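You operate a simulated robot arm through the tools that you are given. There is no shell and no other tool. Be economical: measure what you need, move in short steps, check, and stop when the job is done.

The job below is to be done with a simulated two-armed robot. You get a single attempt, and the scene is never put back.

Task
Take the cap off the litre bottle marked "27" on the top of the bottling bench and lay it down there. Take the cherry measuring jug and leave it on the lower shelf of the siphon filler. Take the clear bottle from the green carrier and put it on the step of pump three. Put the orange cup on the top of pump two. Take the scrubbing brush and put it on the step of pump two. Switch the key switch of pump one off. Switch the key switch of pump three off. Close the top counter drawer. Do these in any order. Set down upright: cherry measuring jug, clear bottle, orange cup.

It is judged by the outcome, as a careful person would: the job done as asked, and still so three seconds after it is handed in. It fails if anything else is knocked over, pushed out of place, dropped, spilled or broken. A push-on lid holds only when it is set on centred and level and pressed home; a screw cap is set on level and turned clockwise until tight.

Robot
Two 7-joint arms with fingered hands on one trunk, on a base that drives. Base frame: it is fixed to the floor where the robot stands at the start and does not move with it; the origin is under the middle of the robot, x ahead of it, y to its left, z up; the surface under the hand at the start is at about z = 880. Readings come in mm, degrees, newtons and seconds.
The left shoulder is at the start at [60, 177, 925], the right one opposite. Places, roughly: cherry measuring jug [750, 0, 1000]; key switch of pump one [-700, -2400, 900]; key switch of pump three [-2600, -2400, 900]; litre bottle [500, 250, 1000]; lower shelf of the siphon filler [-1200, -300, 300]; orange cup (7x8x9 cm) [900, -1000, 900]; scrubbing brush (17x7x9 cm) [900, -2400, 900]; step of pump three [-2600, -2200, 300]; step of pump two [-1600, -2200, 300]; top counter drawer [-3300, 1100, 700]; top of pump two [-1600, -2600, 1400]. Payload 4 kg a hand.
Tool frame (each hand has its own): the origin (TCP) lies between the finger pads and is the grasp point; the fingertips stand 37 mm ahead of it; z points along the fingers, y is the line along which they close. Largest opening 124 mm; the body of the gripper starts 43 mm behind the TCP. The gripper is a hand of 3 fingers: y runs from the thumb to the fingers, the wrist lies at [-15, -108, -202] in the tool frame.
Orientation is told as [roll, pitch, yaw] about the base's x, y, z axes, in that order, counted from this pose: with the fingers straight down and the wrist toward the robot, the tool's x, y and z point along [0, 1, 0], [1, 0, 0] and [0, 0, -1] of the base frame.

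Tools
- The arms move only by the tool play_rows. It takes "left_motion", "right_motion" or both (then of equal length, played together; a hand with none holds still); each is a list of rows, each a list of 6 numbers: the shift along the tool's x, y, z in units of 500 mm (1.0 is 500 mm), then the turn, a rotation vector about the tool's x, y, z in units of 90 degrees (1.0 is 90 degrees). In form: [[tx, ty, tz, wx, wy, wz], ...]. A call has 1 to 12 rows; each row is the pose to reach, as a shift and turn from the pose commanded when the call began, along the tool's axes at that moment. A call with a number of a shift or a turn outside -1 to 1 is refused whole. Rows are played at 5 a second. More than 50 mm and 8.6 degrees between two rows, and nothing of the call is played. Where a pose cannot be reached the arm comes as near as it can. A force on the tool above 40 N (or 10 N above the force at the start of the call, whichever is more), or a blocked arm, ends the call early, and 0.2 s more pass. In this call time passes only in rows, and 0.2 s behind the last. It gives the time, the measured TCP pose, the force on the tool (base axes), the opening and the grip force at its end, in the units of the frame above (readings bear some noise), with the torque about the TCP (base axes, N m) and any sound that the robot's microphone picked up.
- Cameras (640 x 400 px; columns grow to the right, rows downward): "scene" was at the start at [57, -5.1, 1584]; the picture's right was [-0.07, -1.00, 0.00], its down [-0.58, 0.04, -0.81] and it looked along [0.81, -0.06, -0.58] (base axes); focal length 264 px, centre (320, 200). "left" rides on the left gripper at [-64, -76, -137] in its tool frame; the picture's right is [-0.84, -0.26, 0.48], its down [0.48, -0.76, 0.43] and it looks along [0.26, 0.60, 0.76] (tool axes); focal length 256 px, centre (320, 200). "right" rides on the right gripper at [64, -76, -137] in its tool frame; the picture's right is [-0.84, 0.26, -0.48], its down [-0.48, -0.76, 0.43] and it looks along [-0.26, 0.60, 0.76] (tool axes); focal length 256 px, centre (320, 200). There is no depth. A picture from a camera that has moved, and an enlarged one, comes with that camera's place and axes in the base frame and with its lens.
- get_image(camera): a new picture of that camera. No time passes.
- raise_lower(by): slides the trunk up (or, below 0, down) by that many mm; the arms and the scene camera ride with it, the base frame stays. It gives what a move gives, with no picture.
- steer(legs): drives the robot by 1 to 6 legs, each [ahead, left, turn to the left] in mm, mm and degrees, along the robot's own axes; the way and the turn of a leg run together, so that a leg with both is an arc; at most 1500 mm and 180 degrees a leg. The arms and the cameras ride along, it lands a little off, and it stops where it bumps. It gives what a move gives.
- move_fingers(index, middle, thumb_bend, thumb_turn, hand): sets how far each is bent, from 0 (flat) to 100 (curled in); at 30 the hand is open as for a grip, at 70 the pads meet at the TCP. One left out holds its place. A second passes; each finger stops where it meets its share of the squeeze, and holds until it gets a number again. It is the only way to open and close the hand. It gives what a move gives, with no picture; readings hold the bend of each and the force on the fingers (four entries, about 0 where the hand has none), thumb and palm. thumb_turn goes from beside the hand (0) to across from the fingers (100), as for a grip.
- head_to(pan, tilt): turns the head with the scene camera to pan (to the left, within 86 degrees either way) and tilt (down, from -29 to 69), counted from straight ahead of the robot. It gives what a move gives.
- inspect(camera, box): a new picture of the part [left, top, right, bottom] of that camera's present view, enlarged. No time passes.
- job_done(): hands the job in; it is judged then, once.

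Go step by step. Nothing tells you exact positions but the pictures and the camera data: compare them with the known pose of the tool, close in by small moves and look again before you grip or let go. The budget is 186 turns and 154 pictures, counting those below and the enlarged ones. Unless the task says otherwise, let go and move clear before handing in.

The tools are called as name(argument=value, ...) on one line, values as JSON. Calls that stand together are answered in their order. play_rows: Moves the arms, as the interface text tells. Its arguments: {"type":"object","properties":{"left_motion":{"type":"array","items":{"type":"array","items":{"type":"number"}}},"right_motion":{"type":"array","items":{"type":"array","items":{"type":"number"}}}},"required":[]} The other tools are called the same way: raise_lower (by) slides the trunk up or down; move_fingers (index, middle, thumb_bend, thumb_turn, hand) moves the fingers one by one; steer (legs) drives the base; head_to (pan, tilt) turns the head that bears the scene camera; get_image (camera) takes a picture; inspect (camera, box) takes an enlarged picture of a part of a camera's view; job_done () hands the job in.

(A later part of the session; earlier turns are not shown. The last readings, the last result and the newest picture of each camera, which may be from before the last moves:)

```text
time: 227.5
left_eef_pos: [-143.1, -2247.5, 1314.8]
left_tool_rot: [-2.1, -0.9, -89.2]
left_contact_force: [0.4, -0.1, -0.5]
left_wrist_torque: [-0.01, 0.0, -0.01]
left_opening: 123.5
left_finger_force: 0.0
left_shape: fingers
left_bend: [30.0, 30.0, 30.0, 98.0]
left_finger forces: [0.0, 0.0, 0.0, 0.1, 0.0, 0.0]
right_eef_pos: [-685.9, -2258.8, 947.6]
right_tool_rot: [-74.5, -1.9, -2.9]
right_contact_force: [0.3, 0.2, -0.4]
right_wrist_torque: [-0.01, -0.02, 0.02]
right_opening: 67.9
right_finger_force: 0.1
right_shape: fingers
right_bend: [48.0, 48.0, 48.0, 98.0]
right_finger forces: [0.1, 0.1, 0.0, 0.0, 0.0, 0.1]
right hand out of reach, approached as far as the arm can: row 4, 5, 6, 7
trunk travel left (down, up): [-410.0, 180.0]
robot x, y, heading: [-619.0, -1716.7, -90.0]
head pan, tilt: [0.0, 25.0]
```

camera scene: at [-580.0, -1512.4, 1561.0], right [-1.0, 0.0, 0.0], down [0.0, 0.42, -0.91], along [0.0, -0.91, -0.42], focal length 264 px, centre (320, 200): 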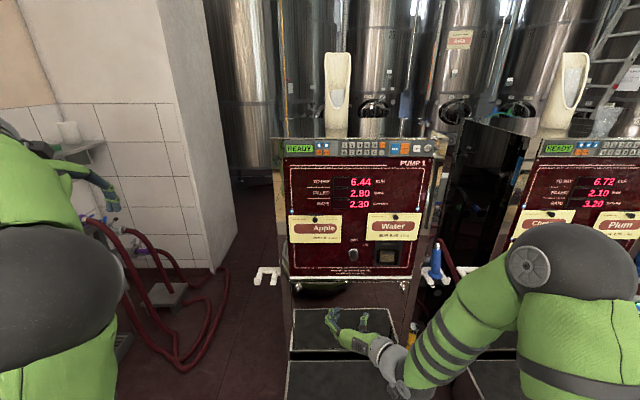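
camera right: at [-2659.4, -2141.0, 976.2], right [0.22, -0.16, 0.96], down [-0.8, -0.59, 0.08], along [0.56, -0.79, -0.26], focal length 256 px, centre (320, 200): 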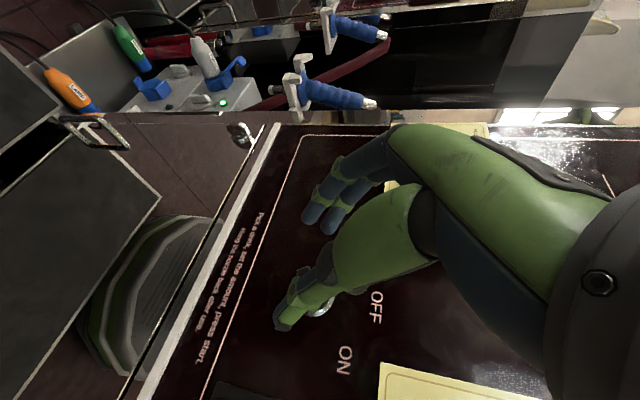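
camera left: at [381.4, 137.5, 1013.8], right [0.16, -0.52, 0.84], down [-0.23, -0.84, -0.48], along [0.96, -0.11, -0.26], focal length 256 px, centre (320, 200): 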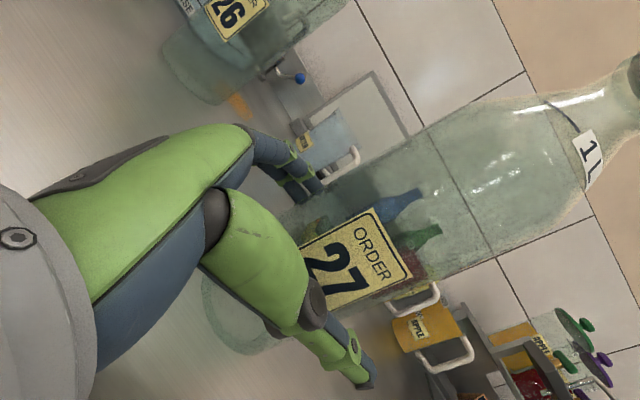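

Both key switches are at OFF. I back away, return the right hand to tool-down, and head toward the brush at the sink end.

steer(legs=[[-350, 0, 0]])

play_rows(right_motion=[[0, 0, 0, 0.049, 0.049, 0.062], [0, 0, 0, 0.098, 0.098, 0.124], [0, 0, 0, 0.146, 0.148, 0.186], [0, 0, 0, 0.195, 0.197, 0.248], [0, 0, 0, 0.244, 0.246, 0.31], [0, 0, 0, 0.293, 0.295, 0.371], [0, 0, 0, 0.342, 0.344, 0.433], [0, 0, 0, 0.391, 0.394, 0.495], [0, 0, 0, 0.439, 0.443, 0.557], [0, 0, 0, 0.488, 0.492, 0.619], [0, 0, 0, 0.537, 0.541, 0.681], [0, 0, 0, 0.586, 0.59, 0.743]])

steer(legs=[[0, 0, 90]])

head_to(pan=-15, tilt=25)

get_image(camera="scene")

```text
time: 229.7
left_eef_pos: [-146.7, -1912.8, 1315.9]
left_tool_rot: [-2.1, -1.0, -89.8]
left_contact_force: [-0.7, 0.0, 0.3]
left_wrist_torque: [0.01, 0.05, 0.0]
left_opening: 123.3
left_finger_force: 0.0
left_shape: fingers
left_bend: [30.0, 30.0, 30.0, 98.0]
left_finger forces: [0.0, 0.0, 0.1, 0.1, 0.0, 0.0]
right_eef_pos: [-689.9, -1917.4, 948.1]
right_tool_rot: [-74.6, -1.7, -3.4]
right_contact_force: [-0.4, 0.1, -0.9]
right_wrist_torque: [0.0, 0.01, 0.01]
right_opening: 68.2
right_finger_force: 0.1
right_shape: fingers
right_bend: [48.0, 48.0, 48.0, 98.0]
right_finger forces: [0.1, 0.0, 0.0, 0.0, 0.0, 0.0]
trunk travel left (down, up): [-410.0, 180.0]
robot x, y, heading: [-618.9, -1380.1, -90.3]
head pan, tilt: [0.0, 25.0]
```

```text
time: 232.3
left_eef_pos: [-147.1, -1913.6, 1314.4]
left_tool_rot: [-2.1, -1.0, -89.7]
left_contact_force: [0.1, -0.3, -0.3]
left_wrist_torque: [0.01, -0.02, 0.03]
left_opening: 123.6
left_finger_force: 0.0
left_shape: fingers
left_bend: [30.0, 30.0, 30.0, 98.0]
left_finger forces: [0.0, 0.0, 0.0, 0.0, 0.0, 0.1]
right_eef_pos: [-689.8, -1917.4, 947.9]
right_tool_rot: [-4.6, -4.0, -84.9]
right_contact_force: [0.6, -0.2, 1.4]
right_wrist_torque: [0.04, -0.04, 0.02]
right_opening: 68.1
right_finger_force: 0.1
right_shape: fingers
right_bend: [48.0, 48.0, 48.0, 98.0]
right_finger forces: [0.0, 0.1, 0.1, 0.0, 0.0, 0.0]
trunk travel left (down, up): [-410.0, 180.0]
robot x, y, heading: [-616.1, -1374.6, -90.5]
head pan, tilt: [0.0, 25.0]
```

```text
time: 236.5
left_eef_pos: [-80.0, -902.9, 1314.8]
left_tool_rot: [-2.0, -1.0, 0.5]
left_contact_force: [-0.2, -0.3, 0.3]
left_wrist_torque: [-0.04, 0.0, 0.02]
left_opening: 123.3
left_finger_force: 0.1
left_shape: fingers
left_bend: [30.0, 30.0, 30.0, 98.0]
left_finger forces: [0.0, 0.0, 0.1, 0.1, 0.0, 0.0]
right_eef_pos: [-73.4, -1447.8, 948.3]
right_tool_rot: [-4.7, -4.1, 5.3]
right_contact_force: [0.1, 1.0, 0.6]
right_wrist_torque: [-0.03, 0.02, -0.01]
right_opening: 68.4
right_finger_force: 0.0
right_shape: fingers
right_bend: [48.0, 48.0, 48.0, 98.0]
right_finger forces: [0.0, 0.0, 0.0, 0.0, 0.0, 0.0]
trunk travel left (down, up): [-410.0, 180.0]
robot x, y, heading: [-613.7, -1374.4, -0.4]
head pan, tilt: [0.0, 25.0]
```

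```text
time: 237.3
left_eef_pos: [-81.3, -902.6, 1313.5]
left_tool_rot: [-2.1, -1.1, 0.5]
left_contact_force: [0.2, -0.4, 0.3]
left_wrist_torque: [0.0, 0.01, 0.01]
left_opening: 123.1
left_finger_force: 0.0
left_shape: fingers
left_bend: [30.0, 30.0, 30.0, 98.0]
left_finger forces: [0.1, 0.0, 0.1, 0.0, 0.0, 0.0]
right_eef_pos: [-73.0, -1447.3, 947.1]
right_tool_rot: [-4.7, -4.1, 5.2]
right_contact_force: [-0.4, -0.5, 0.0]
right_wrist_torque: [0.0, 0.02, -0.01]
right_opening: 68.2
right_finger_force: 0.0
right_shape: fingers
right_bend: [48.0, 48.0, 48.0, 98.0]
right_finger forces: [0.0, 0.1, 0.1, 0.1, 0.0, 0.1]
trunk travel left (down, up): [-410.0, 180.0]
robot x, y, heading: [-616.4, -1377.2, -0.2]
head pan, tilt: [-15.0, 25.0]
```

```text
47 pictures are left
camera scene: at [-558.0, -1398.6, 1561.0], right [-0.26, -0.96, 0.0], down [-0.41, 0.11, -0.91], along [0.87, -0.24, -0.42], focal length 264 px, centre (320, 200)
```

scene: 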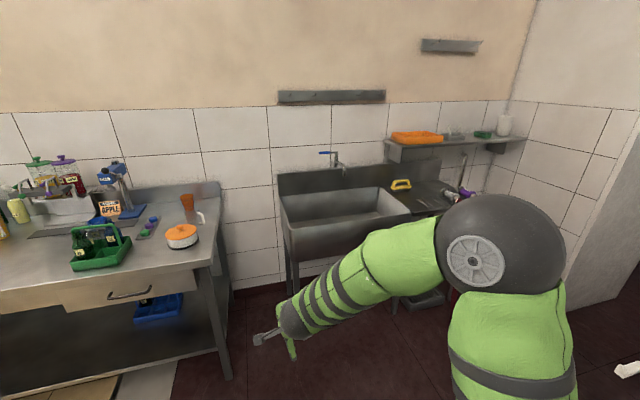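

play_rows(right_motion=[[0, 0, -0.08, 0.023, 0.026, 0.03], [0, 0, -0.16, 0.046, 0.052, 0.059], [0, 0, -0.24, 0.046, 0.052, 0.059]])

move_fingers(hand="right", index=30, middle=30, thumb_bend=30)

steer(legs=[[400, -773, 0], [366, 0, 0]])

get_image(camera="right")

```text
time: 238.1
left_eef_pos: [-80.2, -904.2, 1315.5]
left_tool_rot: [-2.1, -1.0, 0.4]
left_contact_force: [0.3, 0.5, 0.8]
left_wrist_torque: [0.02, 0.0, -0.02]
left_opening: 123.7
left_finger_force: 0.1
left_shape: fingers
left_bend: [30.0, 30.0, 30.0, 98.0]
left_finger forces: [0.1, 0.0, 0.0, 0.0, 0.0, 0.0]
right_eef_pos: [-81.8, -1438.4, 1067.0]
right_tool_rot: [0.1, -0.1, 0.1]
right_contact_force: [0.0, -0.3, 0.5]
right_wrist_torque: [-0.02, 0.02, 0.03]
right_opening: 68.0
right_finger_force: 0.0
right_shape: fingers
right_bend: [48.0, 48.0, 48.0, 98.0]
right_finger forces: [0.0, 0.0, 0.0, 0.0, 0.1, 0.0]
trunk travel left (down, up): [-410.0, 180.0]
robot x, y, heading: [-617.8, -1375.5, -0.3]
head pan, tilt: [-15.0, 25.0]
```

```text
time: 239.1
left_eef_pos: [-80.5, -902.5, 1314.9]
left_tool_rot: [-2.1, -1.0, 0.5]
left_contact_force: [0.5, -0.2, 0.5]
left_wrist_torque: [-0.02, 0.0, 0.01]
left_opening: 123.4
left_finger_force: 0.0
left_shape: fingers
left_bend: [30.0, 30.0, 30.0, 98.0]
left_finger forces: [0.0, 0.0, 0.0, 0.0, 0.0, 0.0]
right_eef_pos: [-82.0, -1438.8, 1066.6]
right_tool_rot: [0.2, -0.2, -0.1]
right_contact_force: [0.5, -0.3, -0.1]
right_wrist_torque: [0.0, -0.01, 0.02]
right_opening: 123.1
right_finger_force: 0.0
right_shape: fingers
right_bend: [30.0, 30.0, 30.0, 98.0]
right_finger forces: [0.1, 0.0, 0.0, 0.0, 0.0, 0.0]
trunk travel left (down, up): [-410.0, 180.0]
robot x, y, heading: [-615.4, -1372.0, -0.5]
head pan, tilt: [-15.0, 25.0]
```

```text
time: 242.1
left_eef_pos: [216.6, -1349.2, 1308.0]
left_tool_rot: [-2.9, -1.1, -6.5]
left_contact_force: [1.0, 0.7, -0.2]
left_wrist_torque: [-0.04, 0.01, -0.02]
left_opening: 123.5
left_finger_force: 0.1
left_shape: fingers
left_bend: [30.0, 30.0, 30.0, 98.0]
left_finger forces: [0.0, 0.0, 0.1, 0.0, 0.0, 0.0]
right_eef_pos: [148.0, -1883.3, 1068.7]
right_tool_rot: [-0.7, -0.1, -7.2]
right_contact_force: [0.1, 0.2, -0.7]
right_wrist_torque: [-0.01, -0.03, -0.01]
right_opening: 123.3
right_finger_force: 0.0
right_shape: fingers
right_bend: [30.0, 30.0, 30.0, 98.0]
right_finger forces: [0.1, 0.0, 0.0, 0.0, 0.1, 0.0]
trunk travel left (down, up): [-410.0, 180.0]
robot x, y, heading: [-373.7, -1768.4, -7.7]
head pan, tilt: [-15.0, 25.0]
stopped in leg 1: the robot was blocked; the commanded pose is now the measured one
```

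```text
46 pictures are left
camera right: at [81.1, -1808.0, 1204.3], right [0.15, -0.86, 0.49], down [-0.81, -0.39, -0.43], along [0.56, -0.34, -0.76], focal length 256 px, centre (320, 200)
```

right: 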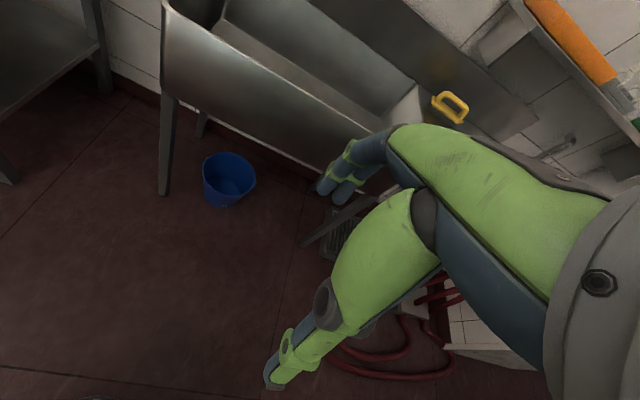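

steer(legs=[[60, 80, 0], [0, 0, 7.7], [470, 0, 0], [0, -450, 0]])

head_to(pan=-60, tilt=40)

get_image(camera="scene")

```text
time: 243.3
left_eef_pos: [210.5, -1321.5, 1298.6]
left_tool_rot: [-4.1, -1.3, -6.2]
left_contact_force: [0.2, 0.9, -1.6]
left_wrist_torque: [-0.08, 0.0, -0.02]
left_opening: 123.7
left_finger_force: 0.0
left_shape: fingers
left_bend: [30.0, 30.0, 30.0, 98.0]
left_finger forces: [0.0, 0.0, 0.1, 0.0, 0.1, 0.0]
right_eef_pos: [149.2, -1855.9, 1067.9]
right_tool_rot: [-1.9, -0.1, -6.5]
right_contact_force: [0.2, 0.3, -0.2]
right_wrist_torque: [-0.08, 0.02, -0.03]
right_opening: 123.2
right_finger_force: 0.0
right_shape: fingers
right_bend: [30.0, 30.0, 30.0, 98.0]
right_finger forces: [0.0, 0.0, 0.0, 0.0, 0.0, 0.1]
trunk travel left (down, up): [-410.0, 180.0]
robot x, y, heading: [-379.4, -1767.3, -6.8]
head pan, tilt: [-15.0, 25.0]
stopped in leg 1: the robot was blocked; the commanded pose is now the measured one
```

```text
time: 244.4
left_eef_pos: [208.6, -1323.5, 1301.2]
left_tool_rot: [-4.0, -1.1, -6.0]
left_contact_force: [-0.2, -0.6, 0.6]
left_wrist_torque: [-0.01, 0.01, 0.01]
left_opening: 123.6
left_finger_force: 0.1
left_shape: fingers
left_bend: [30.0, 30.0, 30.0, 98.0]
left_finger forces: [0.0, 0.0, 0.1, 0.0, 0.1, 0.0]
right_eef_pos: [147.3, -1860.5, 1069.2]
right_tool_rot: [-1.6, -0.1, -6.5]
right_contact_force: [-1.1, -0.5, 0.2]
right_wrist_torque: [0.0, 0.0, 0.03]
right_opening: 123.3
right_finger_force: 0.1
right_shape: fingers
right_bend: [30.0, 30.0, 30.0, 98.0]
right_finger forces: [0.0, 0.0, 0.0, 0.0, 0.0, 0.0]
trunk travel left (down, up): [-410.0, 180.0]
robot x, y, heading: [-379.1, -1769.0, -7.1]
head pan, tilt: [-60.0, 40.0]
```

```text
45 pictures are left
camera scene: at [-378.0, -1855.6, 1538.1], right [-0.92, -0.39, 0.0], down [-0.25, 0.6, -0.76], along [0.3, -0.7, -0.65], focal length 264 px, centre (320, 200)
```

scene: 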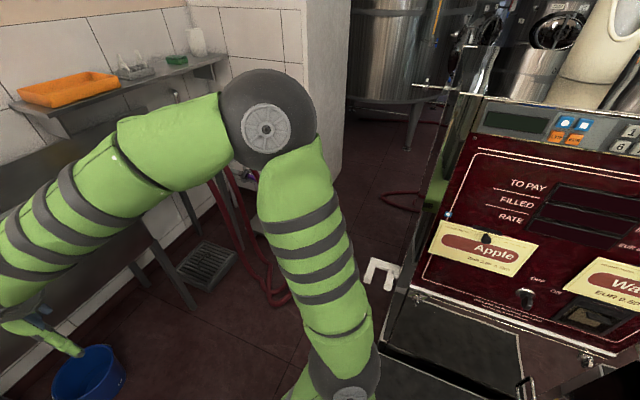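

steer(legs=[[0, 100, 0]])

```text
time: 245.5
left_eef_pos: [215.6, -1330.7, 1302.9]
left_tool_rot: [-4.8, -2.7, -9.6]
left_contact_force: [-0.7, 0.1, -0.6]
left_wrist_torque: [-0.04, 0.03, 0.01]
left_opening: 123.4
left_finger_force: 0.1
left_shape: fingers
left_bend: [30.0, 30.0, 30.0, 98.0]
left_finger forces: [0.0, 0.0, 0.0, 0.1, 0.1, 0.1]
right_eef_pos: [147.6, -1835.3, 1068.0]
right_tool_rot: [-2.7, -0.2, -6.0]
right_contact_force: [0.4, -0.2, 0.2]
right_wrist_torque: [-0.02, 0.01, 0.0]
right_opening: 123.5
right_finger_force: 0.1
right_shape: fingers
right_bend: [30.0, 30.0, 30.0, 98.0]
right_finger forces: [0.1, 0.0, 0.1, 0.0, 0.0, 0.1]
trunk travel left (down, up): [-410.0, 180.0]
robot x, y, heading: [-381.4, -1768.6, -6.6]
head pan, tilt: [-60.0, 40.0]
stopped in leg 1: the robot was blocked; the commanded pose is now the measured one
```

head_to(pan=45, tilt=40)

get_image(camera="scene")

```text
time: 247.4
left_eef_pos: [212.0, -1331.3, 1304.6]
left_tool_rot: [-4.7, -2.6, -9.4]
left_contact_force: [-0.2, 0.1, -0.6]
left_wrist_torque: [0.0, 0.0, 0.0]
left_opening: 123.8
left_finger_force: 0.0
left_shape: fingers
left_bend: [30.0, 30.0, 30.0, 98.0]
left_finger forces: [0.0, 0.0, 0.0, 0.0, 0.0, 0.0]
right_eef_pos: [148.2, -1837.7, 1069.0]
right_tool_rot: [-2.5, -0.3, -6.1]
right_contact_force: [0.2, -0.8, 0.6]
right_wrist_torque: [-0.02, -0.01, 0.0]
right_opening: 123.3
right_finger_force: 0.1
right_shape: fingers
right_bend: [30.0, 30.0, 30.0, 98.0]
right_finger forces: [0.1, 0.0, 0.0, 0.0, 0.0, 0.0]
trunk travel left (down, up): [-410.0, 180.0]
robot x, y, heading: [-380.3, -1769.6, -6.4]
head pan, tilt: [45.0, 40.0]
```

```text
44 pictures are left
camera scene: at [-347.2, -1724.6, 1539.2], right [0.62, -0.78, -0.01], down [-0.5, -0.39, -0.77], along [0.6, 0.48, -0.64], focal length 264 px, centre (320, 200)
```

scene: 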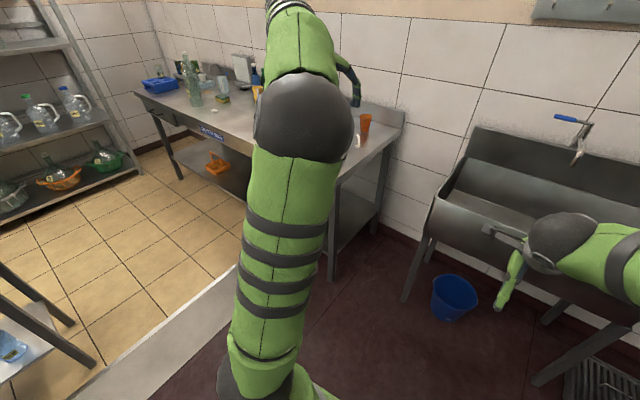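

head_to(pan=-86, tilt=62)

get_image(camera="scene")

```text
time: 249.5
left_eef_pos: [212.2, -1331.6, 1304.1]
left_tool_rot: [-4.8, -2.7, -9.5]
left_contact_force: [0.8, -0.4, -0.7]
left_wrist_torque: [0.04, -0.01, -0.02]
left_opening: 123.4
left_finger_force: 0.0
left_shape: fingers
left_bend: [30.0, 30.0, 30.0, 98.0]
left_finger forces: [0.1, 0.0, 0.0, 0.0, 0.0, 0.0]
right_eef_pos: [148.1, -1838.2, 1068.5]
right_tool_rot: [-2.5, -0.2, -6.1]
right_contact_force: [-0.8, -0.3, 0.1]
right_wrist_torque: [0.01, 0.0, -0.01]
right_opening: 123.5
right_finger_force: 0.0
right_shape: fingers
right_bend: [30.0, 30.0, 30.0, 98.0]
right_finger forces: [0.0, 0.1, 0.0, 0.0, 0.1, 0.0]
trunk travel left (down, up): [-410.0, 180.0]
robot x, y, heading: [-381.0, -1766.9, -6.6]
head pan, tilt: [-85.9, 62.0]
```

```text
43 pictures are left
camera scene: at [-416.3, -1841.6, 1509.1], right [-1.0, 0.04, 0.0], down [0.04, 0.89, -0.46], along [-0.02, -0.46, -0.89], focal length 264 px, centre (320, 200)
```

scene: 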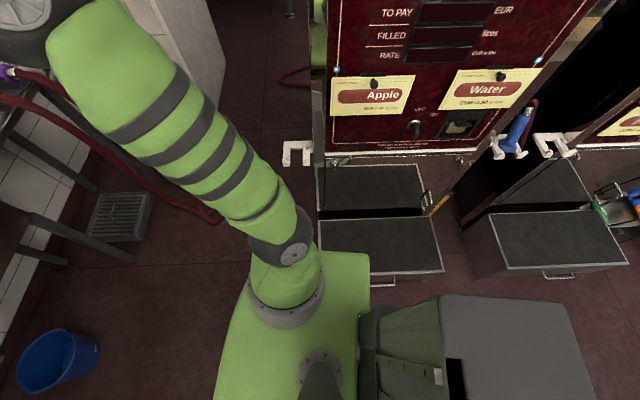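

steer(legs=[[120, 0, 0]])

steer(legs=[[-80, 0, 0]])

```text
time: 250.6
left_eef_pos: [195.5, -1325.4, 1307.5]
left_tool_rot: [-5.6, -4.3, -11.4]
left_contact_force: [-0.3, 0.2, 0.1]
left_wrist_torque: [-0.01, 0.01, 0.01]
left_opening: 123.6
left_finger_force: 0.0
left_shape: fingers
left_bend: [30.0, 30.0, 30.0, 98.0]
left_finger forces: [0.0, 0.0, 0.0, 0.1, 0.1, 0.1]
right_eef_pos: [140.3, -1798.7, 1068.5]
right_tool_rot: [-3.5, -0.2, -4.0]
right_contact_force: [0.3, 0.6, -0.4]
right_wrist_torque: [-0.05, 0.01, -0.01]
right_opening: 123.1
right_finger_force: 0.1
right_shape: fingers
right_bend: [30.0, 30.0, 30.0, 98.0]
right_finger forces: [0.1, 0.0, 0.0, 0.1, 0.0, 0.1]
trunk travel left (down, up): [-410.0, 180.0]
robot x, y, heading: [-394.0, -1767.0, -4.1]
head pan, tilt: [-85.9, 62.0]
stopped in leg 1: the robot was blocked; the commanded pose is now the measured one
```

```text
time: 251.8
left_eef_pos: [232.3, -1369.2, 1314.3]
left_tool_rot: [-6.1, -5.9, -17.9]
left_contact_force: [0.2, 0.4, 0.3]
left_wrist_torque: [-0.02, 0.0, 0.0]
left_opening: 123.3
left_finger_force: 0.0
left_shape: fingers
left_bend: [30.0, 30.0, 30.0, 98.0]
left_finger forces: [0.0, 0.0, 0.0, 0.0, 0.1, 0.1]
right_eef_pos: [152.6, -1804.9, 1068.9]
right_tool_rot: [-4.4, -0.2, -6.2]
right_contact_force: [0.2, 0.4, -0.2]
right_wrist_torque: [-0.06, 0.01, 0.02]
right_opening: 123.3
right_finger_force: 0.1
right_shape: fingers
right_bend: [30.0, 30.0, 30.0, 98.0]
right_finger forces: [0.0, 0.0, 0.1, 0.1, 0.0, 0.0]
trunk travel left (down, up): [-410.0, 180.0]
robot x, y, heading: [-381.8, -1771.3, -6.6]
head pan, tilt: [-85.9, 62.0]
stopped in leg 1: the robot was blocked; the commanded pose is now the measured one
```

steer(legs=[[0, 0, 25]])

head_to(pan=-75, tilt=68)

get_image(camera="scene")

```text
time: 253.2
left_eef_pos: [186.3, -1340.2, 1320.5]
left_tool_rot: [-6.7, -7.9, -18.1]
left_contact_force: [0.7, 0.1, 0.3]
left_wrist_torque: [-0.07, 0.02, 0.01]
left_opening: 123.4
left_finger_force: 0.0
left_shape: fingers
left_bend: [30.0, 30.0, 30.0, 98.0]
left_finger forces: [0.0, 0.0, 0.0, 0.0, 0.0, 0.1]
right_eef_pos: [130.2, -1744.2, 1067.1]
right_tool_rot: [-5.4, -0.1, -1.7]
right_contact_force: [0.6, -0.6, -0.6]
right_wrist_torque: [-0.01, -0.05, 0.01]
right_opening: 123.3
right_finger_force: 0.0
right_shape: fingers
right_bend: [30.0, 30.0, 30.0, 98.0]
right_finger forces: [0.0, 0.0, 0.0, 0.1, 0.0, 0.1]
trunk travel left (down, up): [-410.0, 180.0]
robot x, y, heading: [-406.4, -1764.4, -1.9]
head pan, tilt: [-85.9, 62.0]
stopped in leg 1: the robot was blocked; the commanded pose is now the measured one
```

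```text
time: 253.9
left_eef_pos: [188.1, -1343.7, 1320.5]
left_tool_rot: [-6.6, -7.8, -18.1]
left_contact_force: [-0.1, 0.0, 0.2]
left_wrist_torque: [-0.01, 0.0, 0.01]
left_opening: 123.5
left_finger_force: 0.0
left_shape: fingers
left_bend: [30.0, 30.0, 30.0, 98.0]
left_finger forces: [0.0, 0.1, 0.0, 0.1, 0.0, 0.1]
right_eef_pos: [129.8, -1747.2, 1066.4]
right_tool_rot: [-5.3, -0.3, -1.9]
right_contact_force: [-0.3, -0.9, -0.4]
right_wrist_torque: [-0.01, 0.02, 0.0]
right_opening: 123.2
right_finger_force: 0.1
right_shape: fingers
right_bend: [30.0, 30.0, 30.0, 98.0]
right_finger forces: [0.0, 0.0, 0.1, 0.0, 0.0, 0.1]
trunk travel left (down, up): [-410.0, 180.0]
robot x, y, heading: [-403.3, -1764.5, -2.2]
head pan, tilt: [-75.0, 68.0]
```

```text
42 pictures are left
camera scene: at [-422.3, -1832.3, 1502.8], right [-0.98, -0.22, 0.0], down [-0.2, 0.91, -0.37], along [0.08, -0.36, -0.93], focal length 264 px, centre (320, 200)
```

scene: 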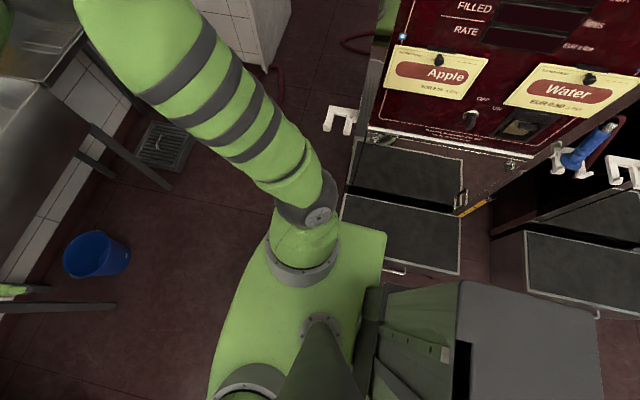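

steer(legs=[[0, 30, 0]])

steer(legs=[[0, 60, 0]])

```text
time: 254.7
left_eef_pos: [181.9, -1340.7, 1322.2]
left_tool_rot: [-6.5, -7.8, -18.0]
left_contact_force: [1.0, -0.2, 0.4]
left_wrist_torque: [-0.05, 0.02, 0.02]
left_opening: 123.4
left_finger_force: 0.1
left_shape: fingers
left_bend: [30.0, 30.0, 30.0, 98.0]
left_finger forces: [0.0, 0.0, 0.0, 0.1, 0.1, 0.1]
right_eef_pos: [128.5, -1742.8, 1067.6]
right_tool_rot: [-5.3, -0.2, -1.6]
right_contact_force: [-0.8, 0.7, 0.4]
right_wrist_torque: [0.02, 0.01, 0.04]
right_opening: 123.4
right_finger_force: 0.0
right_shape: fingers
right_bend: [30.0, 30.0, 30.0, 98.0]
right_finger forces: [0.0, 0.0, 0.0, 0.0, 0.0, 0.0]
trunk travel left (down, up): [-410.0, 180.0]
robot x, y, heading: [-404.9, -1762.0, -2.0]
head pan, tilt: [-75.0, 68.0]
```

```text
time: 255.7
left_eef_pos: [176.4, -1345.1, 1326.8]
left_tool_rot: [-6.7, -9.0, -19.8]
left_contact_force: [1.3, 1.0, 0.1]
left_wrist_torque: [0.01, 0.0, 0.02]
left_opening: 123.3
left_finger_force: 0.1
left_shape: fingers
left_bend: [30.0, 30.0, 30.0, 98.0]
left_finger forces: [0.1, 0.0, 0.0, 0.0, 0.0, 0.0]
right_eef_pos: [124.1, -1724.4, 1068.0]
right_tool_rot: [-5.8, -0.2, -0.6]
right_contact_force: [-0.2, 0.5, 0.5]
right_wrist_torque: [0.04, -0.03, 0.0]
right_opening: 123.4
right_finger_force: 0.1
right_shape: fingers
right_bend: [30.0, 30.0, 30.0, 98.0]
right_finger forces: [0.1, 0.0, 0.0, 0.0, 0.0, 0.1]
trunk travel left (down, up): [-410.0, 180.0]
robot x, y, heading: [-410.5, -1766.9, -1.1]
head pan, tilt: [-75.0, 68.0]
```

play_rows(left_motion=[[0.04, 0, -0.04, 0.04, 0.02, -0.07], [0.09, 0, -0.08, 0.08, 0.05, -0.14], [0.14, 0, -0.1, 0.1, 0.07, -0.2]], right_motion=[[-0.05, 0, -0.06, 0, 0.03, 0], [-0.1, 0, -0.12, 0, 0.06, 0], [-0.15, 0, -0.2, 0, 0.06, 0]])

steer(legs=[[0, 80, 0]])

```text
time: 256.5
left_eef_pos: [118.4, -1301.6, 1413.0]
left_tool_rot: [-2.9, 0.3, -5.8]
left_contact_force: [-2.0, 0.4, 0.8]
left_wrist_torque: [-0.06, -0.09, 0.04]
left_opening: 123.4
left_finger_force: 0.0
left_shape: fingers
left_bend: [30.0, 30.0, 30.0, 98.0]
left_finger forces: [0.1, 0.0, 0.0, 0.0, 0.1, 0.0]
left hand out of reach, approached as far as the arm can: row 1, 2, 3
right_eef_pos: [119.9, -1777.2, 1176.0]
right_tool_rot: [-1.0, -0.6, -0.8]
right_contact_force: [-0.9, 1.5, 0.8]
right_wrist_torque: [-0.08, -0.14, -0.02]
right_opening: 123.5
right_finger_force: 0.0
right_shape: fingers
right_bend: [30.0, 30.0, 30.0, 98.0]
right_finger forces: [0.0, 0.1, 0.0, 0.0, 0.0, 0.0]
trunk travel left (down, up): [-410.0, 180.0]
robot x, y, heading: [-409.8, -1763.0, -1.3]
head pan, tilt: [-75.0, 68.0]
```

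```text
time: 257.6
left_eef_pos: [122.6, -1313.4, 1411.4]
left_tool_rot: [-3.7, -1.2, -10.0]
left_contact_force: [1.2, -0.1, 0.7]
left_wrist_torque: [-0.06, 0.01, 0.01]
left_opening: 123.6
left_finger_force: 0.1
left_shape: fingers
left_bend: [30.0, 30.0, 30.0, 98.0]
left_finger forces: [0.0, 0.0, 0.0, 0.0, 0.1, 0.1]
right_eef_pos: [122.6, -1754.0, 1171.7]
right_tool_rot: [-2.2, -0.1, -0.5]
right_contact_force: [0.5, 1.2, -0.6]
right_wrist_torque: [-0.01, 0.01, -0.01]
right_opening: 123.3
right_finger_force: 0.1
right_shape: fingers
right_bend: [30.0, 30.0, 30.0, 98.0]
right_finger forces: [0.0, 0.0, 0.0, 0.1, 0.0, 0.1]
trunk travel left (down, up): [-410.0, 180.0]
robot x, y, heading: [-409.5, -1766.8, -0.4]
head pan, tilt: [-75.0, 68.0]
stopped in leg 1: the robot was blocked; the commanded pose is now the measured one
```

head_to(pan=86, tilt=62)

get_image(camera="scene")

```text
time: 260.1
left_eef_pos: [121.8, -1315.8, 1413.8]
left_tool_rot: [-3.5, -1.1, -9.9]
left_contact_force: [-0.5, 0.7, -0.5]
left_wrist_torque: [0.03, 0.0, 0.0]
left_opening: 123.6
left_finger_force: 0.0
left_shape: fingers
left_bend: [30.0, 30.0, 30.0, 98.0]
left_finger forces: [0.0, 0.1, 0.1, 0.1, 0.1, 0.0]
right_eef_pos: [121.8, -1756.3, 1173.5]
right_tool_rot: [-2.0, -0.3, -0.5]
right_contact_force: [-0.4, 0.2, 0.0]
right_wrist_torque: [0.01, 0.02, -0.01]
right_opening: 123.3
right_finger_force: 0.1
right_shape: fingers
right_bend: [30.0, 30.0, 30.0, 98.0]
right_finger forces: [0.0, 0.1, 0.0, 0.0, 0.0, 0.0]
trunk travel left (down, up): [-410.0, 180.0]
robot x, y, heading: [-409.4, -1766.8, -0.9]
head pan, tilt: [85.9, 62.0]
```

```text
41 pictures are left
camera scene: at [-436.2, -1712.9, 1510.2], right [1.0, -0.09, 0.0], down [-0.08, -0.88, -0.48], along [0.04, 0.48, -0.88], focal length 264 px, centre (320, 200)
```

scene: 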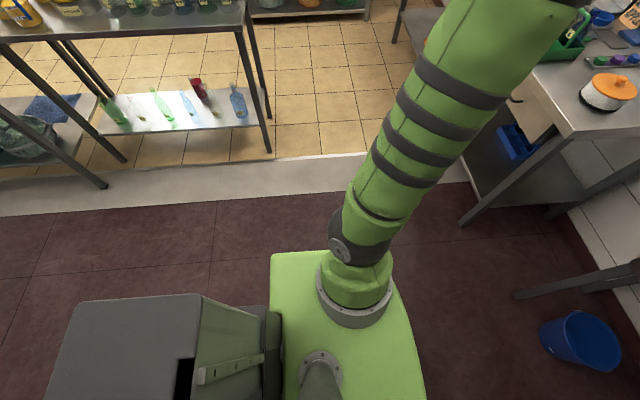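

steer(legs=[[-200, 0, 0]])

steer(legs=[[0, 0, -20]])

steer(legs=[[0, 300, 0]])

```text
time: 261.3
left_eef_pos: [158.8, -1354.5, 1417.3]
left_tool_rot: [-4.2, -3.0, -17.0]
left_contact_force: [0.6, 0.0, -0.9]
left_wrist_torque: [0.0, 0.0, -0.01]
left_opening: 123.2
left_finger_force: 0.2
left_shape: fingers
left_bend: [30.0, 30.0, 30.0, 98.0]
left_finger forces: [0.0, 0.1, 0.0, 0.0, 0.1, 0.0]
right_eef_pos: [136.8, -1760.0, 1171.4]
right_tool_rot: [-2.9, -0.2, -2.9]
right_contact_force: [1.0, -0.4, 0.1]
right_wrist_torque: [0.02, 0.01, 0.01]
right_opening: 123.3
right_finger_force: 0.1
right_shape: fingers
right_bend: [30.0, 30.0, 30.0, 98.0]
right_finger forces: [0.0, 0.0, 0.1, 0.0, 0.0, 0.1]
trunk travel left (down, up): [-410.0, 180.0]
robot x, y, heading: [-397.9, -1765.3, -3.2]
head pan, tilt: [85.9, 62.0]
stopped in leg 1: the robot was blocked; the commanded pose is now the measured one
```

```text
time: 262.7
left_eef_pos: [217.2, -1423.2, 1421.6]
left_tool_rot: [-4.5, -5.1, -26.1]
left_contact_force: [0.0, 0.8, -0.9]
left_wrist_torque: [-0.01, 0.01, 0.01]
left_opening: 123.7
left_finger_force: 0.2
left_shape: fingers
left_bend: [30.0, 30.0, 30.0, 98.0]
left_finger forces: [0.0, 0.0, 0.1, 0.0, 0.0, 0.1]
right_eef_pos: [164.2, -1788.2, 1170.7]
right_tool_rot: [-3.8, -0.2, -7.6]
right_contact_force: [0.8, 0.3, -0.5]
right_wrist_torque: [0.02, 0.03, -0.01]
right_opening: 123.5
right_finger_force: 0.0
right_shape: fingers
right_bend: [30.0, 30.0, 30.0, 98.0]
right_finger forces: [0.1, 0.0, 0.0, 0.0, 0.1, 0.0]
trunk travel left (down, up): [-410.0, 180.0]
robot x, y, heading: [-373.1, -1769.8, -8.1]
head pan, tilt: [85.9, 62.0]
stopped in leg 1: the robot was blocked; the commanded pose is now the measured one
```

```text
time: 263.9
left_eef_pos: [213.1, -1434.0, 1427.8]
left_tool_rot: [-4.8, -6.9, -30.4]
left_contact_force: [0.6, 0.9, -0.4]
left_wrist_torque: [-0.03, 0.0, -0.05]
left_opening: 123.3
left_finger_force: 0.1
left_shape: fingers
left_bend: [30.0, 30.0, 30.0, 98.0]
left_finger forces: [0.1, 0.0, 0.0, 0.0, 0.1, 0.0]
right_eef_pos: [163.7, -1764.1, 1168.2]
right_tool_rot: [-4.8, -0.3, -7.0]
right_contact_force: [0.4, 0.7, -1.0]
right_wrist_torque: [-0.07, -0.02, 0.0]
right_opening: 123.7
right_finger_force: 0.1
right_shape: fingers
right_bend: [30.0, 30.0, 30.0, 98.0]
right_finger forces: [0.1, 0.0, 0.1, 0.0, 0.1, 0.0]
trunk travel left (down, up): [-410.0, 180.0]
robot x, y, heading: [-373.7, -1769.0, -7.2]
head pan, tilt: [85.9, 62.0]
stopped in leg 1: the robot was blocked; the commanded pose is now the measured one
```

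The robot seems pinned at a point on its right side (near the corner of pump one's step) and pivots around it. I try leaving along an arc about that point.

steer(legs=[[164, 0, -35]])

steer(legs=[[-100, 200, 0]])

```text
time: 265.3
left_eef_pos: [242.0, -1483.2, 1434.1]
left_tool_rot: [-5.1, -8.8, -37.5]
left_contact_force: [0.2, 0.2, -0.5]
left_wrist_torque: [-0.02, 0.0, 0.0]
left_opening: 123.5
left_finger_force: 0.0
left_shape: fingers
left_bend: [30.0, 30.0, 30.0, 98.0]
left_finger forces: [0.0, 0.0, 0.0, 0.1, 0.0, 0.0]
right_eef_pos: [180.8, -1775.1, 1168.6]
right_tool_rot: [-5.7, -0.3, -9.9]
right_contact_force: [0.4, -0.1, 0.5]
right_wrist_torque: [-0.04, 0.06, -0.02]
right_opening: 123.4
right_finger_force: 0.0
right_shape: fingers
right_bend: [30.0, 30.0, 30.0, 98.0]
right_finger forces: [0.1, 0.1, 0.0, 0.0, 0.0, 0.0]
trunk travel left (down, up): [-410.0, 180.0]
robot x, y, heading: [-360.2, -1770.6, -10.4]
head pan, tilt: [85.9, 62.0]
stopped in leg 1: the robot was blocked; the commanded pose is now the measured one
```

```text
time: 266.5
left_eef_pos: [236.2, -1494.9, 1438.5]
left_tool_rot: [-5.0, -10.8, -41.9]
left_contact_force: [0.8, 0.5, 0.2]
left_wrist_torque: [-0.08, 0.04, 0.02]
left_opening: 123.2
left_finger_force: 0.0
left_shape: fingers
left_bend: [30.0, 30.0, 30.0, 98.0]
left_finger forces: [0.0, 0.1, 0.1, 0.0, 0.0, 0.1]
right_eef_pos: [182.0, -1753.5, 1164.7]
right_tool_rot: [-6.6, -0.3, -9.6]
right_contact_force: [0.0, 0.7, 0.0]
right_wrist_torque: [-0.04, -0.05, -0.01]
right_opening: 123.5
right_finger_force: 0.0
right_shape: fingers
right_bend: [30.0, 30.0, 30.0, 98.0]
right_finger forces: [0.0, 0.0, 0.0, 0.1, 0.0, 0.0]
trunk travel left (down, up): [-410.0, 180.0]
robot x, y, heading: [-356.4, -1772.4, -10.2]
head pan, tilt: [85.9, 62.0]
stopped in leg 1: the robot was blocked; the commanded pose is now the measured one
```

raise_lower(by=170)

steer(legs=[[0, 100, 0]])

head_to(pan=-86, tilt=69)

get_image(camera="scene")

```text
time: 268.4
left_eef_pos: [235.6, -1499.5, 1610.7]
left_tool_rot: [-4.9, -10.8, -42.1]
left_contact_force: [0.1, 0.4, 0.8]
left_wrist_torque: [-0.01, -0.04, 0.0]
left_opening: 123.5
left_finger_force: 0.0
left_shape: fingers
left_bend: [30.0, 30.0, 30.0, 98.0]
left_finger forces: [0.0, 0.0, 0.0, 0.0, 0.1, 0.1]
right_eef_pos: [182.2, -1755.8, 1336.1]
right_tool_rot: [-6.5, -0.3, -9.7]
right_contact_force: [-0.3, 0.1, -0.2]
right_wrist_torque: [0.01, -0.01, 0.02]
right_opening: 123.3
right_finger_force: 0.0
right_shape: fingers
right_bend: [30.0, 30.0, 30.0, 98.0]
right_finger forces: [0.0, 0.0, 0.0, 0.0, 0.0, 0.0]
trunk travel left (down, up): [-580.0, 10.0]
robot x, y, heading: [-358.6, -1770.3, -10.4]
head pan, tilt: [85.9, 62.0]
```

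```text
time: 269.5
left_eef_pos: [226.7, -1510.3, 1617.2]
left_tool_rot: [-4.6, -13.1, -46.9]
left_contact_force: [0.0, -0.2, 0.0]
left_wrist_torque: [-0.02, 0.02, 0.0]
left_opening: 123.4
left_finger_force: 0.1
left_shape: fingers
left_bend: [30.0, 30.0, 30.0, 98.0]
left_finger forces: [0.0, 0.0, 0.1, 0.1, 0.1, 0.1]
right_eef_pos: [182.5, -1728.6, 1332.7]
right_tool_rot: [-7.6, -0.2, -9.1]
right_contact_force: [0.1, 0.3, 0.2]
right_wrist_torque: [-0.03, 0.06, -0.02]
right_opening: 123.5
right_finger_force: 0.1
right_shape: fingers
right_bend: [30.0, 30.0, 30.0, 98.0]
right_finger forces: [0.1, 0.0, 0.1, 0.0, 0.1, 0.0]
trunk travel left (down, up): [-580.0, 10.0]
robot x, y, heading: [-363.2, -1769.2, -9.6]
head pan, tilt: [85.9, 62.0]
stopped in leg 1: the robot was blocked; the commanded pose is now the measured one
```

```text
time: 272.1
left_eef_pos: [225.4, -1510.4, 1616.8]
left_tool_rot: [-4.5, -12.9, -46.7]
left_contact_force: [-0.1, 0.0, -0.2]
left_wrist_torque: [0.02, -0.03, -0.01]
left_opening: 123.6
left_finger_force: 0.1
left_shape: fingers
left_bend: [30.0, 30.0, 30.0, 98.0]
left_finger forces: [0.0, 0.1, 0.0, 0.1, 0.0, 0.0]
right_eef_pos: [181.4, -1730.4, 1335.0]
right_tool_rot: [-7.5, -0.4, -9.3]
right_contact_force: [-0.9, 0.1, -0.1]
right_wrist_torque: [0.05, -0.02, 0.01]
right_opening: 123.6
right_finger_force: 0.0
right_shape: fingers
right_bend: [30.0, 30.0, 30.0, 98.0]
right_finger forces: [0.0, 0.0, 0.0, 0.1, 0.1, 0.1]
trunk travel left (down, up): [-580.0, 10.0]
robot x, y, heading: [-365.7, -1770.3, -9.9]
head pan, tilt: [-85.9, 68.8]
```

```text
40 pictures are left
camera scene: at [-400.1, -1835.0, 1672.0], right [-1.0, 0.1, 0.0], down [0.09, 0.93, -0.35], along [-0.03, -0.35, -0.94], focal length 264 px, centre (320, 200)
```

scene: 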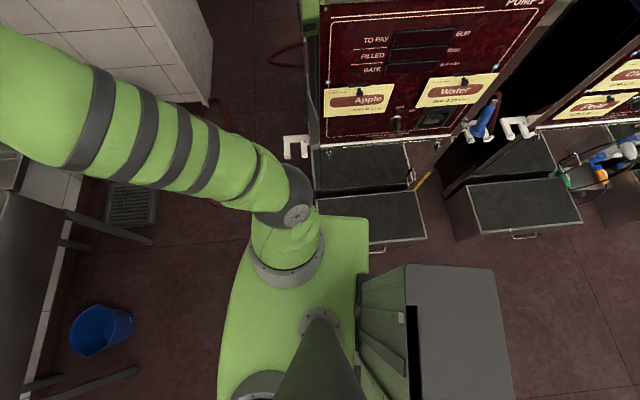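

steer(legs=[[0, 0, 40]])

steer(legs=[[0, 0, 40]])

steer(legs=[[0, 0, 40]])

```text
time: 273.6
left_eef_pos: [168.9, -1469.1, 1623.4]
left_tool_rot: [-4.2, -14.9, -46.5]
left_contact_force: [-0.4, -0.2, 0.0]
left_wrist_torque: [-0.05, 0.01, -0.04]
left_opening: 123.5
left_finger_force: 0.2
left_shape: fingers
left_bend: [30.0, 30.0, 30.0, 98.0]
left_finger forces: [0.1, 0.0, 0.0, 0.0, 0.0, 0.1]
right_eef_pos: [150.1, -1656.1, 1329.9]
right_tool_rot: [-8.5, -0.3, -4.2]
right_contact_force: [0.7, -0.4, -0.3]
right_wrist_torque: [-0.05, -0.01, -0.01]
right_opening: 123.3
right_finger_force: 0.0
right_shape: fingers
right_bend: [30.0, 30.0, 30.0, 98.0]
right_finger forces: [0.0, 0.1, 0.0, 0.0, 0.1, 0.0]
trunk travel left (down, up): [-580.0, 10.0]
robot x, y, heading: [-392.1, -1765.1, -4.5]
head pan, tilt: [-85.9, 68.8]
stopped in leg 1: the robot was blocked; the commanded pose is now the measured one
```

```text
time: 275.1
left_eef_pos: [104.5, -1427.5, 1629.7]
left_tool_rot: [-3.7, -16.5, -45.5]
left_contact_force: [-0.2, 0.0, 0.1]
left_wrist_torque: [-0.02, -0.01, -0.02]
left_opening: 123.4
left_finger_force: 0.1
left_shape: fingers
left_bend: [30.0, 30.0, 30.0, 98.0]
left_finger forces: [0.0, 0.1, 0.0, 0.0, 0.0, 0.0]
right_eef_pos: [108.4, -1587.8, 1326.4]
right_tool_rot: [-9.4, -0.3, 1.0]
right_contact_force: [0.1, 0.2, 0.3]
right_wrist_torque: [-0.05, 0.01, -0.02]
right_opening: 123.4
right_finger_force: 0.1
right_shape: fingers
right_bend: [30.0, 30.0, 30.0, 98.0]
right_finger forces: [0.0, 0.1, 0.0, 0.0, 0.0, 0.0]
trunk travel left (down, up): [-580.0, 10.0]
robot x, y, heading: [-418.7, -1762.7, 0.5]
head pan, tilt: [-85.9, 68.8]
stopped in leg 1: the robot was blocked; the commanded pose is now the measured one
```

```text
time: 276.6
left_eef_pos: [21.7, -1379.3, 1634.4]
left_tool_rot: [-3.1, -18.0, -42.7]
left_contact_force: [0.1, -0.1, 0.5]
left_wrist_torque: [-0.01, 0.0, -0.03]
left_opening: 123.4
left_finger_force: 0.0
left_shape: fingers
left_bend: [30.0, 30.0, 30.0, 98.0]
left_finger forces: [0.1, 0.0, 0.0, 0.0, 0.0, 0.1]
right_eef_pos: [42.9, -1508.9, 1325.0]
right_tool_rot: [-10.1, -0.4, 7.9]
right_contact_force: [0.0, -0.6, 0.7]
right_wrist_torque: [-0.04, 0.02, -0.03]
right_opening: 123.7
right_finger_force: 0.1
right_shape: fingers
right_bend: [30.0, 30.0, 30.0, 98.0]
right_finger forces: [0.0, 0.0, 0.0, 0.0, 0.0, 0.1]
trunk travel left (down, up): [-580.0, 10.0]
robot x, y, heading: [-451.0, -1765.9, 7.2]
head pan, tilt: [-85.9, 68.8]
stopped in leg 1: the robot was blocked; the commanded pose is now the measured one
```

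play_rows(right_motion=[[-0.08, 0, 0, 0, 0.04, 0], [-0.16, 0, 0, 0, 0.08, 0], [-0.24, 0, 0, 0, 0.11, 0], [-0.32, 0, 0, 0, 0.11, 0]])

steer(legs=[[0, 0, 60]])

steer(legs=[[0, 0, 60]])

steer(legs=[[0, 0, 60]])

```text
time: 277.6
left_eef_pos: [19.8, -1380.2, 1635.6]
left_tool_rot: [-3.1, -18.0, -42.6]
left_contact_force: [-0.3, -0.7, -0.9]
left_wrist_torque: [0.0, -0.04, 0.05]
left_opening: 123.5
left_finger_force: 0.1
left_shape: fingers
left_bend: [30.0, 30.0, 30.0, 98.0]
left_finger forces: [0.0, 0.0, 0.0, 0.1, 0.1, 0.0]
right_eef_pos: [60.7, -1666.9, 1355.0]
right_tool_rot: [-0.1, -0.4, 7.9]
right_contact_force: [0.4, 1.1, 0.2]
right_wrist_torque: [0.03, 0.0, 0.0]
right_opening: 123.4
right_finger_force: 0.0
right_shape: fingers
right_bend: [30.0, 30.0, 30.0, 98.0]
right_finger forces: [0.1, 0.0, 0.0, 0.0, 0.1, 0.0]
trunk travel left (down, up): [-580.0, 10.0]
robot x, y, heading: [-454.7, -1762.0, 7.4]
head pan, tilt: [-85.9, 68.8]
```

```text
time: 280.6
left_eef_pos: [-555.9, -1150.5, 1630.9]
left_tool_rot: [-3.6, -17.5, 18.7]
left_contact_force: [-0.5, -0.5, -0.3]
left_wrist_torque: [-0.01, 0.02, 0.04]
left_opening: 123.8
left_finger_force: 0.1
left_shape: fingers
left_bend: [30.0, 30.0, 30.0, 98.0]
left_finger forces: [0.0, 0.0, 0.0, 0.0, 0.1, 0.0]
right_eef_pos: [-274.8, -1266.4, 1353.8]
right_tool_rot: [-0.2, -0.5, 67.4]
right_contact_force: [-0.1, -0.6, -0.4]
right_wrist_torque: [0.0, 0.02, 0.01]
right_opening: 123.6
right_finger_force: 0.0
right_shape: fingers
right_bend: [30.0, 30.0, 30.0, 98.0]
right_finger forces: [0.0, 0.0, 0.1, 0.1, 0.1, 0.1]
trunk travel left (down, up): [-580.0, 10.0]
robot x, y, heading: [-455.5, -1769.6, 67.0]
head pan, tilt: [-85.9, 68.8]
```

```text
time: 283.6
left_eef_pos: [-1031.2, -1537.0, 1629.9]
left_tool_rot: [-3.6, -17.6, 77.7]
left_contact_force: [-0.2, -0.1, 0.2]
left_wrist_torque: [-0.04, 0.03, 0.0]
left_opening: 123.5
left_finger_force: 0.1
left_shape: fingers
left_bend: [30.0, 30.0, 30.0, 98.0]
left_finger forces: [0.0, 0.0, 0.0, 0.0, 0.0, 0.0]
right_eef_pos: [-788.2, -1356.2, 1355.2]
right_tool_rot: [-0.1, -0.4, 126.5]
right_contact_force: [0.1, 0.7, -0.2]
right_wrist_torque: [0.0, 0.01, 0.01]
right_opening: 123.6
right_finger_force: 0.1
right_shape: fingers
right_bend: [30.0, 30.0, 30.0, 98.0]
right_finger forces: [0.1, 0.0, 0.0, 0.0, 0.0, 0.0]
trunk travel left (down, up): [-580.0, 10.0]
robot x, y, heading: [-451.7, -1763.7, 125.8]
head pan, tilt: [-85.9, 68.8]
```

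```text
time: 286.7
left_eef_pos: [-941.0, -2150.6, 1629.7]
left_tool_rot: [-3.5, -17.6, 137.4]
left_contact_force: [-0.5, 0.3, -0.9]
left_wrist_torque: [-0.01, 0.01, -0.02]
left_opening: 123.4
left_finger_force: 0.0
left_shape: fingers
left_bend: [30.0, 30.0, 30.0, 98.0]
left_finger forces: [0.1, 0.1, 0.1, 0.0, 0.1, 0.1]
right_eef_pos: [-974.3, -1849.1, 1353.2]
right_tool_rot: [-0.2, -0.3, -173.7]
right_contact_force: [-0.4, 1.3, -0.3]
right_wrist_torque: [0.0, 0.0, 0.0]
right_opening: 123.4
right_finger_force: 0.0
right_shape: fingers
right_bend: [30.0, 30.0, 30.0, 98.0]
right_finger forces: [0.0, 0.0, 0.1, 0.1, 0.0, 0.1]
trunk travel left (down, up): [-580.0, 10.0]
robot x, y, heading: [-452.6, -1766.9, -174.2]
head pan, tilt: [-85.9, 68.8]
```

Freed: the two arms had been catching each other. I straighten the left hand and turn back toward the sink, keeping the arms apart.

play_rows(left_motion=[[0, 0, 0, 0.024, 0.017, -0.077], [0, 0, 0, 0.048, 0.034, -0.154], [0, 0, 0, 0.072, 0.051, -0.231], [0, 0, 0, 0.095, 0.068, -0.308], [0, 0, 0, 0.119, 0.085, -0.385], [0, 0, 0, 0.143, 0.102, -0.462], [0, 0, 0, 0.167, 0.119, -0.539]])

play_rows(left_motion=[[0.06, 0, 0.08, 0, 0, 0], [0.12, 0, 0.16, 0, 0, 0], [0.18, 0, 0.2, 0, 0, 0]])

steer(legs=[[0, 0, 90], [0, 0, 84.2]])

raise_lower(by=-170)

```text
time: 288.3
left_eef_pos: [-941.2, -2148.2, 1629.4]
left_tool_rot: [0.0, 0.0, -174.1]
left_contact_force: [-1.1, 0.6, 0.3]
left_wrist_torque: [-0.01, -0.01, 0.01]
left_opening: 123.5
left_finger_force: 0.0
left_shape: fingers
left_bend: [30.0, 30.0, 30.0, 98.0]
left_finger forces: [0.0, 0.0, 0.1, 0.1, 0.0, 0.0]
right_eef_pos: [-974.4, -1848.9, 1353.0]
right_tool_rot: [-0.3, -0.4, -173.8]
right_contact_force: [0.9, -0.1, -0.7]
right_wrist_torque: [-0.02, -0.01, -0.05]
right_opening: 123.6
right_finger_force: 0.0
right_shape: fingers
right_bend: [30.0, 30.0, 30.0, 98.0]
right_finger forces: [0.1, 0.0, 0.1, 0.0, 0.0, 0.0]
trunk travel left (down, up): [-580.0, 10.0]
robot x, y, heading: [-455.1, -1760.2, -174.3]
head pan, tilt: [-85.9, 68.8]
```

```text
time: 289.1
left_eef_pos: [-932.3, -2241.6, 1529.0]
left_tool_rot: [-0.2, 0.0, -174.2]
left_contact_force: [0.0, 0.5, 0.2]
left_wrist_torque: [0.01, -0.01, 0.0]
left_opening: 123.7
left_finger_force: 0.1
left_shape: fingers
left_bend: [30.0, 30.0, 30.0, 98.0]
left_finger forces: [0.0, 0.0, 0.1, 0.0, 0.0, 0.1]
right_eef_pos: [-973.5, -1848.9, 1353.4]
right_tool_rot: [-0.1, -0.3, -173.8]
right_contact_force: [-0.6, 0.4, -0.5]
right_wrist_torque: [0.01, 0.0, 0.0]
right_opening: 123.5
right_finger_force: 0.0
right_shape: fingers
right_bend: [30.0, 30.0, 30.0, 98.0]
right_finger forces: [0.0, 0.0, 0.0, 0.0, 0.0, 0.0]
trunk travel left (down, up): [-580.0, 10.0]
robot x, y, heading: [-447.6, -1763.4, -174.0]
head pan, tilt: [-85.9, 68.8]
```

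```text
time: 296.9
left_eef_pos: [72.4, -1339.1, 1530.1]
left_tool_rot: [0.0, 0.1, 0.1]
left_contact_force: [0.2, 0.5, -0.1]
left_wrist_torque: [0.04, -0.01, 0.04]
left_opening: 123.6
left_finger_force: 0.2
left_shape: fingers
left_bend: [30.0, 30.0, 30.0, 98.0]
left_finger forces: [0.0, 0.0, 0.1, 0.0, 0.0, 0.0]
right_eef_pos: [75.0, -1733.7, 1354.5]
right_tool_rot: [-0.2, -0.5, 0.5]
right_contact_force: [0.7, 1.0, -0.6]
right_wrist_torque: [0.0, -0.01, 0.01]
right_opening: 123.4
right_finger_force: 0.0
right_shape: fingers
right_bend: [30.0, 30.0, 30.0, 98.0]
right_finger forces: [0.1, 0.0, 0.0, 0.0, 0.1, 0.0]
trunk travel left (down, up): [-580.0, 10.0]
robot x, y, heading: [-448.2, -1759.2, 0.2]
head pan, tilt: [-85.9, 68.8]
```

```text
time: 298.8
left_eef_pos: [71.8, -1339.5, 1361.4]
left_tool_rot: [0.0, 0.0, 0.0]
left_contact_force: [-0.2, 0.7, 0.2]
left_wrist_torque: [0.02, 0.01, 0.03]
left_opening: 123.3
left_finger_force: 0.1
left_shape: fingers
left_bend: [30.0, 30.0, 30.0, 98.0]
left_finger forces: [0.0, 0.0, 0.0, 0.1, 0.0, 0.0]
right_eef_pos: [74.1, -1733.7, 1183.7]
right_tool_rot: [-0.2, -0.4, 0.5]
right_contact_force: [0.3, -0.1, 0.3]
right_wrist_torque: [-0.02, 0.01, 0.02]
right_opening: 123.8
right_finger_force: 0.1
right_shape: fingers
right_bend: [30.0, 30.0, 30.0, 98.0]
right_finger forces: [0.0, 0.0, 0.0, 0.0, 0.0, 0.0]
trunk travel left (down, up): [-410.0, 180.0]
robot x, y, heading: [-453.9, -1763.0, 0.1]
head pan, tilt: [-85.9, 68.8]
```

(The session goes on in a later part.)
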